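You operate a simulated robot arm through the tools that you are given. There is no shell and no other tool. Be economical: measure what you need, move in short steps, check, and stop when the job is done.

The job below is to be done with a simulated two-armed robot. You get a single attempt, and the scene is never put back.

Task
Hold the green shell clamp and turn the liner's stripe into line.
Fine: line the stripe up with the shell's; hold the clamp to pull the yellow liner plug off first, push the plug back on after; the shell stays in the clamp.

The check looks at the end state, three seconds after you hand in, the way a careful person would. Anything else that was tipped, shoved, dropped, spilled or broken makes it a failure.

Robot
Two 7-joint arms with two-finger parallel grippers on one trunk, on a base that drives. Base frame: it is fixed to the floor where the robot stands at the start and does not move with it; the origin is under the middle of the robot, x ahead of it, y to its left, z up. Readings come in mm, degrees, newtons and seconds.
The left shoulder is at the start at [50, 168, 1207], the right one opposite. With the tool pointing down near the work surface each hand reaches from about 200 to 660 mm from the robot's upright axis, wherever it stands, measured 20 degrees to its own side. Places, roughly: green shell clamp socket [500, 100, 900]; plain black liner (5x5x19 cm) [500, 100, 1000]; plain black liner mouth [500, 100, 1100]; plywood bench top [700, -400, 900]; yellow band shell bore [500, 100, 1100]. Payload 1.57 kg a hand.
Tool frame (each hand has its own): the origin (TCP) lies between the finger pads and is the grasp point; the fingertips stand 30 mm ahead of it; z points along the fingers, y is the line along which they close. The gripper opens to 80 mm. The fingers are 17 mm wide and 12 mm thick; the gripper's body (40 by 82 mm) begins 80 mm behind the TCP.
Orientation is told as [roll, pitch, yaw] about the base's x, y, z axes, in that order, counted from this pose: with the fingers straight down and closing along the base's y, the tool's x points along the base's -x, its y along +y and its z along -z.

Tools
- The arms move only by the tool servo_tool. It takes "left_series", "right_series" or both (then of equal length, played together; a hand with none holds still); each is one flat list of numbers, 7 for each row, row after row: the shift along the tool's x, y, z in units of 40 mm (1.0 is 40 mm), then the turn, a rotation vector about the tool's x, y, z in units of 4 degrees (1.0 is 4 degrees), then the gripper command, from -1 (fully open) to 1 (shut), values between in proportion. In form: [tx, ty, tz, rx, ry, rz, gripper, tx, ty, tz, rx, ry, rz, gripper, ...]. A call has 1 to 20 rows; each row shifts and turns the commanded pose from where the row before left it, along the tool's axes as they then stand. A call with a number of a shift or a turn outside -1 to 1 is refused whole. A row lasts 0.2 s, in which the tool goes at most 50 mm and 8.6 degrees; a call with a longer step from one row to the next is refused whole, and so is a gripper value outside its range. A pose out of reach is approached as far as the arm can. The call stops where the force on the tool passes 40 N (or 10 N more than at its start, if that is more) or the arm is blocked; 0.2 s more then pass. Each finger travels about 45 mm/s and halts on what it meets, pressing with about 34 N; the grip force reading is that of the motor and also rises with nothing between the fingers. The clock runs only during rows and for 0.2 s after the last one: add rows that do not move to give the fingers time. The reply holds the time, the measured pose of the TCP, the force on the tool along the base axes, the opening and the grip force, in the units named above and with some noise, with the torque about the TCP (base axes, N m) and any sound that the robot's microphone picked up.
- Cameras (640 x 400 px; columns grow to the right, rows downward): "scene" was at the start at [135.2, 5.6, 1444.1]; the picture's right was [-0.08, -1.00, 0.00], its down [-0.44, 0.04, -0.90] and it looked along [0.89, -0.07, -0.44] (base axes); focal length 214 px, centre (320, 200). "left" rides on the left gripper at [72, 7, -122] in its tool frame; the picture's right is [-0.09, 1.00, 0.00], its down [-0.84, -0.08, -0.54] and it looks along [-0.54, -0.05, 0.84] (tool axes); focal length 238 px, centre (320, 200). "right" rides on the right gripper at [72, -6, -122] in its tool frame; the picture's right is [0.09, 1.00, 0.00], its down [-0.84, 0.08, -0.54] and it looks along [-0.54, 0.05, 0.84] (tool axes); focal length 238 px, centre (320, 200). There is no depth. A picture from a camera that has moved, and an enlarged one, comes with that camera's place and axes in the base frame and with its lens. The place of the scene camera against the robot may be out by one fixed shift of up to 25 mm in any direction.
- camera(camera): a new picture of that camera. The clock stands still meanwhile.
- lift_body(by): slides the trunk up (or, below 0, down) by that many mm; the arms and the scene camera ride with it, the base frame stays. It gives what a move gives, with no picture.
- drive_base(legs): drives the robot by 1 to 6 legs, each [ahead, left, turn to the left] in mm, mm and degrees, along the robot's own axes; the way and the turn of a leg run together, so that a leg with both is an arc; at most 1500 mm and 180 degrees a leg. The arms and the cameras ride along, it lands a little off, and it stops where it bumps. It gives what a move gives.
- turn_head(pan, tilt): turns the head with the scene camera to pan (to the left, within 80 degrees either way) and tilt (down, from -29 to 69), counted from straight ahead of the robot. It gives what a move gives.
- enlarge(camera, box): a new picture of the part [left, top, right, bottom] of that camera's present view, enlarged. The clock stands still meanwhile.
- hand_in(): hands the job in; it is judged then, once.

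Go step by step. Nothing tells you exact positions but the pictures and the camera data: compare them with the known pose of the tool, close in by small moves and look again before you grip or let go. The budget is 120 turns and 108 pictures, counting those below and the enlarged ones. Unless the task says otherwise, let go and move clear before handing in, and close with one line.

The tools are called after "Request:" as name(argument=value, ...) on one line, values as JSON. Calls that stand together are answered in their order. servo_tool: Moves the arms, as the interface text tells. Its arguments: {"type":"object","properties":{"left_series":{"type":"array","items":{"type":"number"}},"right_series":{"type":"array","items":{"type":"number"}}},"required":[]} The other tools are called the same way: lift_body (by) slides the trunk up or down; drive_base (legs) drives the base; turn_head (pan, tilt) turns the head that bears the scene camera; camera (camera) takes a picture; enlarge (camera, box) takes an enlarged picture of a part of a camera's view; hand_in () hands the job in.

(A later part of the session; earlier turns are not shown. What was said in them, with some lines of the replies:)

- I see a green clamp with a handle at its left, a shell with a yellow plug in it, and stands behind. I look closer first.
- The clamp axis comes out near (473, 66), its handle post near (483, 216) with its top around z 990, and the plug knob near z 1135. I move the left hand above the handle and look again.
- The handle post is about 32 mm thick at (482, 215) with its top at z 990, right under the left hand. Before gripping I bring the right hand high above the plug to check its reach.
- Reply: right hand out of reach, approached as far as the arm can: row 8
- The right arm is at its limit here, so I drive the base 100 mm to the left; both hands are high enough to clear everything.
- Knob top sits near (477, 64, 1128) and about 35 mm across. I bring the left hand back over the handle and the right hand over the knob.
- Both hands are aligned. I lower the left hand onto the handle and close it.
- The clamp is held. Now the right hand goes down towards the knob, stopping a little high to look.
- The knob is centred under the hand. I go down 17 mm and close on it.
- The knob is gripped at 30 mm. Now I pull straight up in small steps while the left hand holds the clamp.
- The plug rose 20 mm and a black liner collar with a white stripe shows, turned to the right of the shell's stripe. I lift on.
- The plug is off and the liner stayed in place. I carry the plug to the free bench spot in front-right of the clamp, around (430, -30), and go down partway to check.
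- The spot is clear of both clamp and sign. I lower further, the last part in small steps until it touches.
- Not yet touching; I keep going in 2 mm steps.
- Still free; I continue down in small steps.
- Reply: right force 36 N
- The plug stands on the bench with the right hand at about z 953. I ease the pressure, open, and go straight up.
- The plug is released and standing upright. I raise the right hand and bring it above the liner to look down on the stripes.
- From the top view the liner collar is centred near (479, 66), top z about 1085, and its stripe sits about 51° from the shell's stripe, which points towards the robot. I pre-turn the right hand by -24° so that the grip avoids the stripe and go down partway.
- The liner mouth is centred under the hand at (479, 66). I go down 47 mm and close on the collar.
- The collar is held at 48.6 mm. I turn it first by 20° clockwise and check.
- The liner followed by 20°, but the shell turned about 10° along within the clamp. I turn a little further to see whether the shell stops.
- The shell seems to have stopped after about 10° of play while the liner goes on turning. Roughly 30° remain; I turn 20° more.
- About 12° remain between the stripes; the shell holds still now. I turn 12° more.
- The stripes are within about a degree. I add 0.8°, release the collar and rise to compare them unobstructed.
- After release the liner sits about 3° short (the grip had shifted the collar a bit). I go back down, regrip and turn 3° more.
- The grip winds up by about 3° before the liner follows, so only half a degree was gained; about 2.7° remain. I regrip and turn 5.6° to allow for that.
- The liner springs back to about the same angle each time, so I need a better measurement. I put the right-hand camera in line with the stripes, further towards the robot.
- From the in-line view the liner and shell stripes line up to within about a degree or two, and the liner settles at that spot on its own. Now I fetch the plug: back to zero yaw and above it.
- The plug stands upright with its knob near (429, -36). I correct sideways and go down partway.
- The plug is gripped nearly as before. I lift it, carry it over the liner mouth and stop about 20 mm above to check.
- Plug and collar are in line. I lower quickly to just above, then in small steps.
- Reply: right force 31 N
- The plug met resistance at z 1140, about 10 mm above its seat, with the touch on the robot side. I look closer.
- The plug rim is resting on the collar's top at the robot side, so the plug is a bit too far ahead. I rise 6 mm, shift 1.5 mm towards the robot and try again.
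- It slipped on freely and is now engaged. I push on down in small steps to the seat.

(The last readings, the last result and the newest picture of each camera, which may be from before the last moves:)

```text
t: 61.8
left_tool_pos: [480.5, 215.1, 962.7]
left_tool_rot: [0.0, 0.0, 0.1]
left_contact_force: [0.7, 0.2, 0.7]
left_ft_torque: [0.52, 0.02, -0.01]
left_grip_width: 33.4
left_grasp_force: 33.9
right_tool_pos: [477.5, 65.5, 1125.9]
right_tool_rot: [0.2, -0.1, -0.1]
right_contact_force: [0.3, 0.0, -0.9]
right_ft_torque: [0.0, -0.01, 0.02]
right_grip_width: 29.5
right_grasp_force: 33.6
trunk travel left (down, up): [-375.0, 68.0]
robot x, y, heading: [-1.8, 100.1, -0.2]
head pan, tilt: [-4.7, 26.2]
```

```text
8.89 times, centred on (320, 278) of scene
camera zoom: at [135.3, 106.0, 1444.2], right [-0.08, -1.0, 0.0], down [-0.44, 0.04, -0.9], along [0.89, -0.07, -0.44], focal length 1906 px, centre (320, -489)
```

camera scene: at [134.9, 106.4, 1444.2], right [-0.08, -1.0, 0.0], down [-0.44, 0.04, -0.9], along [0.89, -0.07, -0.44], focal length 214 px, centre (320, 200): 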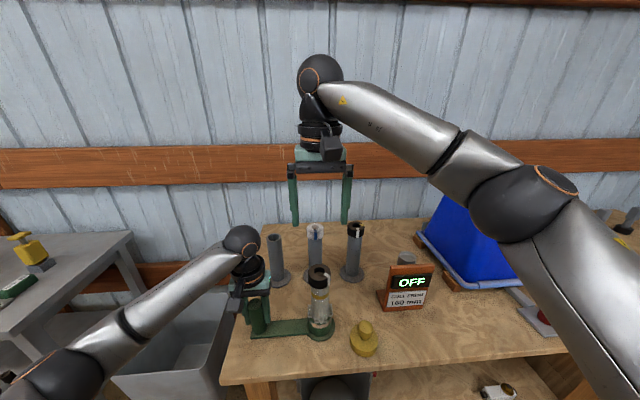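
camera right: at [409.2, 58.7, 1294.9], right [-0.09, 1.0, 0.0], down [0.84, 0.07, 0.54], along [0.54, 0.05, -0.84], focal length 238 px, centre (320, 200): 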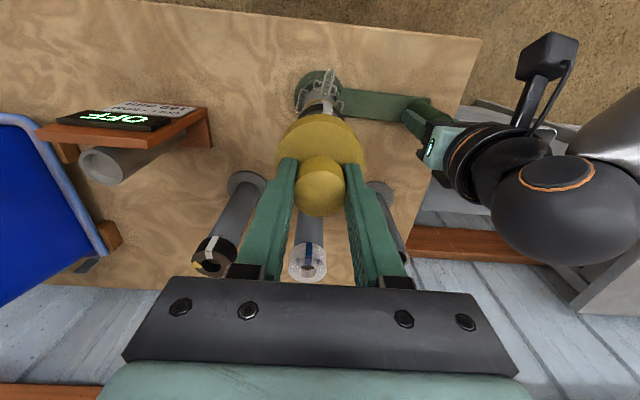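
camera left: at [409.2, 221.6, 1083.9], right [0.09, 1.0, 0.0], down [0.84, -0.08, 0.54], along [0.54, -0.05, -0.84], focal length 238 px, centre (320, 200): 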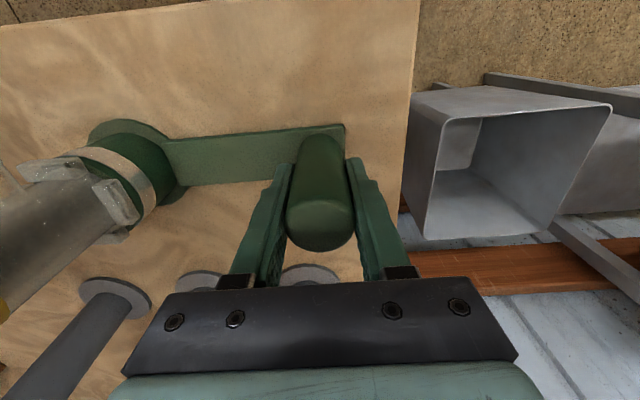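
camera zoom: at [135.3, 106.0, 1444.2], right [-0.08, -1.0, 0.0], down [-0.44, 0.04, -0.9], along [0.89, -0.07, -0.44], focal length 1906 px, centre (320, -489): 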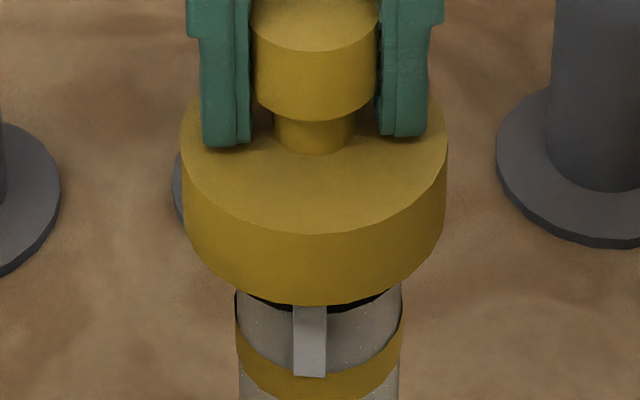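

Request:
servo_tool(right_series=[0, 0, 0.05, 0, 0, 0, 1, 0, 0, 0.05, 0, 0, 0, 1, 0, 0, 0.05, 0, 0, 0, 1, 0, 0, 0.05, 0, 0, 0, 1, 0, 0, 0.05, 0, 0, 0, 1, 0, 0, 0.05, 0, 0, 0, 1])

Request:
enlarge(camera="scene", box=[298, 255, 342, 300])

```text
t: 62.9
left_tool_pos: [481.2, 215.7, 962.5]
left_tool_rot: [0.0, -0.1, 0.2]
left_contact_force: [-1.8, 2.7, 5.8]
left_ft_torque: [-0.55, 0.5, -0.11]
left_grip_width: 33.0
left_grasp_force: 34.1
right_tool_pos: [476.7, 66.7, 1122.4]
right_tool_rot: [0.4, -0.6, -0.2]
right_contact_force: [-0.8, -1.1, 8.8]
right_ft_torque: [-0.08, -0.1, -0.03]
right_grip_width: 29.6
right_grasp_force: 33.8
trunk travel left (down, up): [-375.0, 68.0]
robot x, y, heading: [-2.1, 103.5, -0.3]
head pan, tilt: [-4.7, 26.2]
stopped in row 5 (right hand): the force on the tool passed its limit at 43 N (the readings are from after the stop); the commanded pose is now the measured one
```

```text
8.89 times, centred on (320, 278) of scene
camera zoom: at [133.5, 106.2, 1444.1], right [-0.08, -1.0, 0.0], down [-0.44, 0.04, -0.9], along [0.9, -0.07, -0.44], focal length 1906 px, centre (320, -489)
```

zoom: 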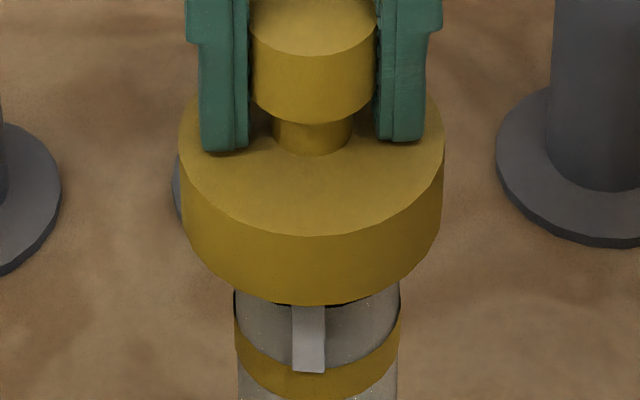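

The plug is down on its seat (43 N at z 1122, collar hidden as at the start). I release the knob and rise.

Request:
servo_tool(right_series=[0, 0, 0, 0, 0, 0, -0.2, 0, 0, 0, 0, 0, 0, -0.6, 0, 0, 0, 0, 0, 0, -1, 0, 0, 0, 0, 0, 0, -1, 0, 0, 0, 0, 0, 0, -1, 0, 0, -0.3, 0, 0, 0, -1, 0, 0, -0.8, 0, 0, 0, -1, 0, 0, -0.8, 0, 0, 0, -1, 0, 0, -0.8, 0, 0, 0, -1])

Request:
enlarge(camera="scene", box=[290, 245, 350, 345])

Request:
camera(camera="right")

```text
t: 64.9
left_tool_pos: [481.2, 215.0, 962.0]
left_tool_rot: [0.0, 0.1, 0.1]
left_contact_force: [-4.0, 3.7, 13.3]
left_ft_torque: [-0.73, -0.01, -0.07]
left_grip_width: 33.2
left_grasp_force: 34.2
right_tool_pos: [475.6, 66.3, 1229.8]
right_tool_rot: [0.3, -0.5, -0.1]
right_contact_force: [0.1, 0.9, 0.1]
right_ft_torque: [0.02, -0.01, -0.01]
right_grip_width: 80.3
right_grasp_force: 0.0
trunk travel left (down, up): [-375.0, 68.0]
robot x, y, heading: [-0.5, 99.2, 0.1]
head pan, tilt: [-4.7, 26.2]
```

```text
4.00 times, centred on (320, 295) of scene
camera zoom: at [133.7, 106.2, 1444.3], right [-0.08, -1.0, 0.0], down [-0.44, 0.04, -0.9], along [0.89, -0.07, -0.44], focal length 858 px, centre (320, -180)
```

zoom: 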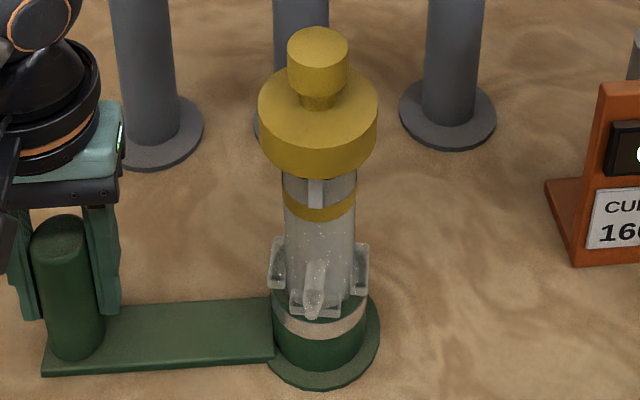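

```text
35 pictures are left
camera right: at [403.8, 58.2, 1351.0], right [-0.09, 1.0, 0.01], down [0.83, 0.07, 0.55], along [0.55, 0.05, -0.83], focal length 238 px, centre (320, 200)
```

right: 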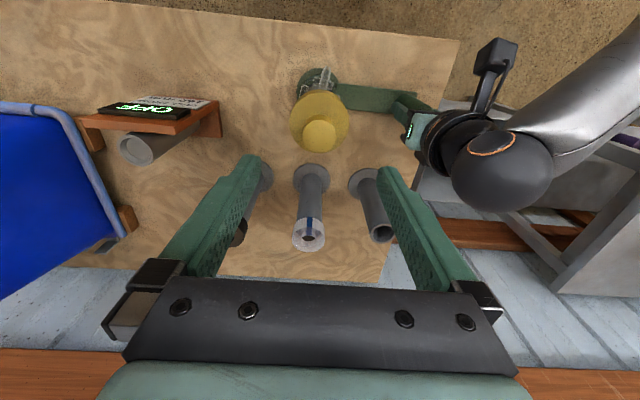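

The plug sits straight and seated as at the start. Now I release the clamp handle with the left hand, rise, and move the right hand aside.

Request:
servo_tool(left_series=[0, 0, 0, 0, 0, 0, 0, 0, 0, 0, 0, 0, 0, -1, 0, 0, 0, 0, 0, 0, -1, 0, 0, 0, 0, 0, 0, -1, 0, 0, 0, 0, 0, 0, -1, 0, 0, -0.4, 0, 0, 0, -1, 0, 0, -0.8, 0, 0, 0, -1, 0, 0, -0.8, 0, 0, 0, -1, 0, 0, -0.8, 0, 0, 0, -1, 0, 0, -0.8, 0, 0, 0, -1, 0.2, 0.5, -0.5, 0, 0, 0, -1], right_series=[0, 0, -0.3, 0, 0, 0, -1, 0.5, -0.5, 0, 0, 0, 0, -1, 0.5, -0.5, 0, 0, 0, 0, -1, 0.5, -0.5, 0, 0, 0, 0, -1, 0.5, -0.5, 0, 0, 0, 0, -1, 0, -0.5, 0, 0, 0, 0, -1, 0, -0.5, 0, 0, 0, 0, -1, 0, -0.5, 0, 0, 0, 0, -1, 0, 0, 0, 0, 0, 0, -1, 0, 0, 0, 0, 0, 0, -1, 0, 0, 0, 0, 0, 0, -1])

Request:
camera(camera="scene")

Request:
enlarge(camera="scene", box=[290, 245, 350, 345])

Request:
camera(camera="left")

```text
t: 67.3
left_tool_pos: [473.6, 235.8, 1125.2]
left_tool_rot: [0.1, 0.1, 0.0]
left_contact_force: [0.2, 0.7, 0.9]
left_ft_torque: [-0.03, 0.0, 0.04]
left_grip_width: 80.3
left_grasp_force: 0.1
right_tool_pos: [397.1, -73.4, 1239.2]
right_tool_rot: [0.3, -0.5, -0.1]
right_contact_force: [-0.4, -0.7, 0.0]
right_ft_torque: [-0.01, 0.01, 0.0]
right_grip_width: 80.0
right_grasp_force: 0.1
trunk travel left (down, up): [-375.0, 68.0]
robot x, y, heading: [-4.8, 102.1, -0.1]
head pan, tilt: [-4.7, 26.2]
```

```text
34 pictures are left
camera scene: at [134.9, 106.9, 1444.2], right [-0.08, -1.0, 0.0], down [-0.44, 0.04, -0.9], along [0.89, -0.07, -0.44], focal length 214 px, centre (320, 200)
```

scene: 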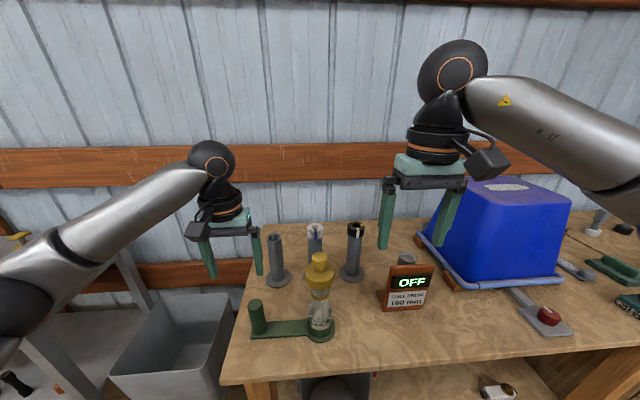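

```text
4.00 times, centred on (320, 295) of scene
camera zoom: at [134.9, 106.9, 1444.2], right [-0.08, -1.0, 0.0], down [-0.44, 0.04, -0.9], along [0.89, -0.07, -0.44], focal length 858 px, centre (320, -180)
```

zoom: 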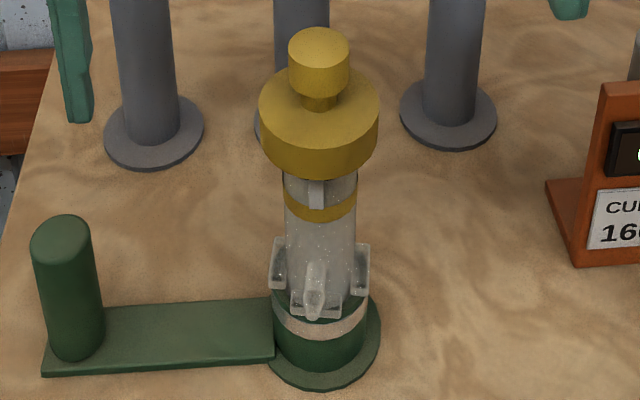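

```text
32 pictures are left
camera left: at [401.1, 242.4, 1247.1], right [0.09, 1.0, 0.0], down [0.84, -0.08, 0.54], along [0.54, -0.05, -0.84], focal length 238 px, centre (320, 200)
```

left: 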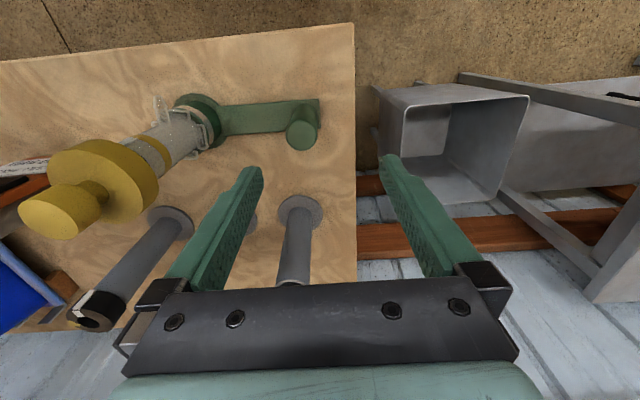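

The clamp, shell and plug stand as they did at the start, nothing else has moved, and both hands are clear. I hand the job in.

Request:
hand_in()

```text
The job is handed in.
```

The job is handed in: the liner's stripe lines up with the shell's to within about 1–3° by the pictures. The plug is pushed back on to its seat. The shell stayed in the clamp but turned about 10° in it as I turned the liner.
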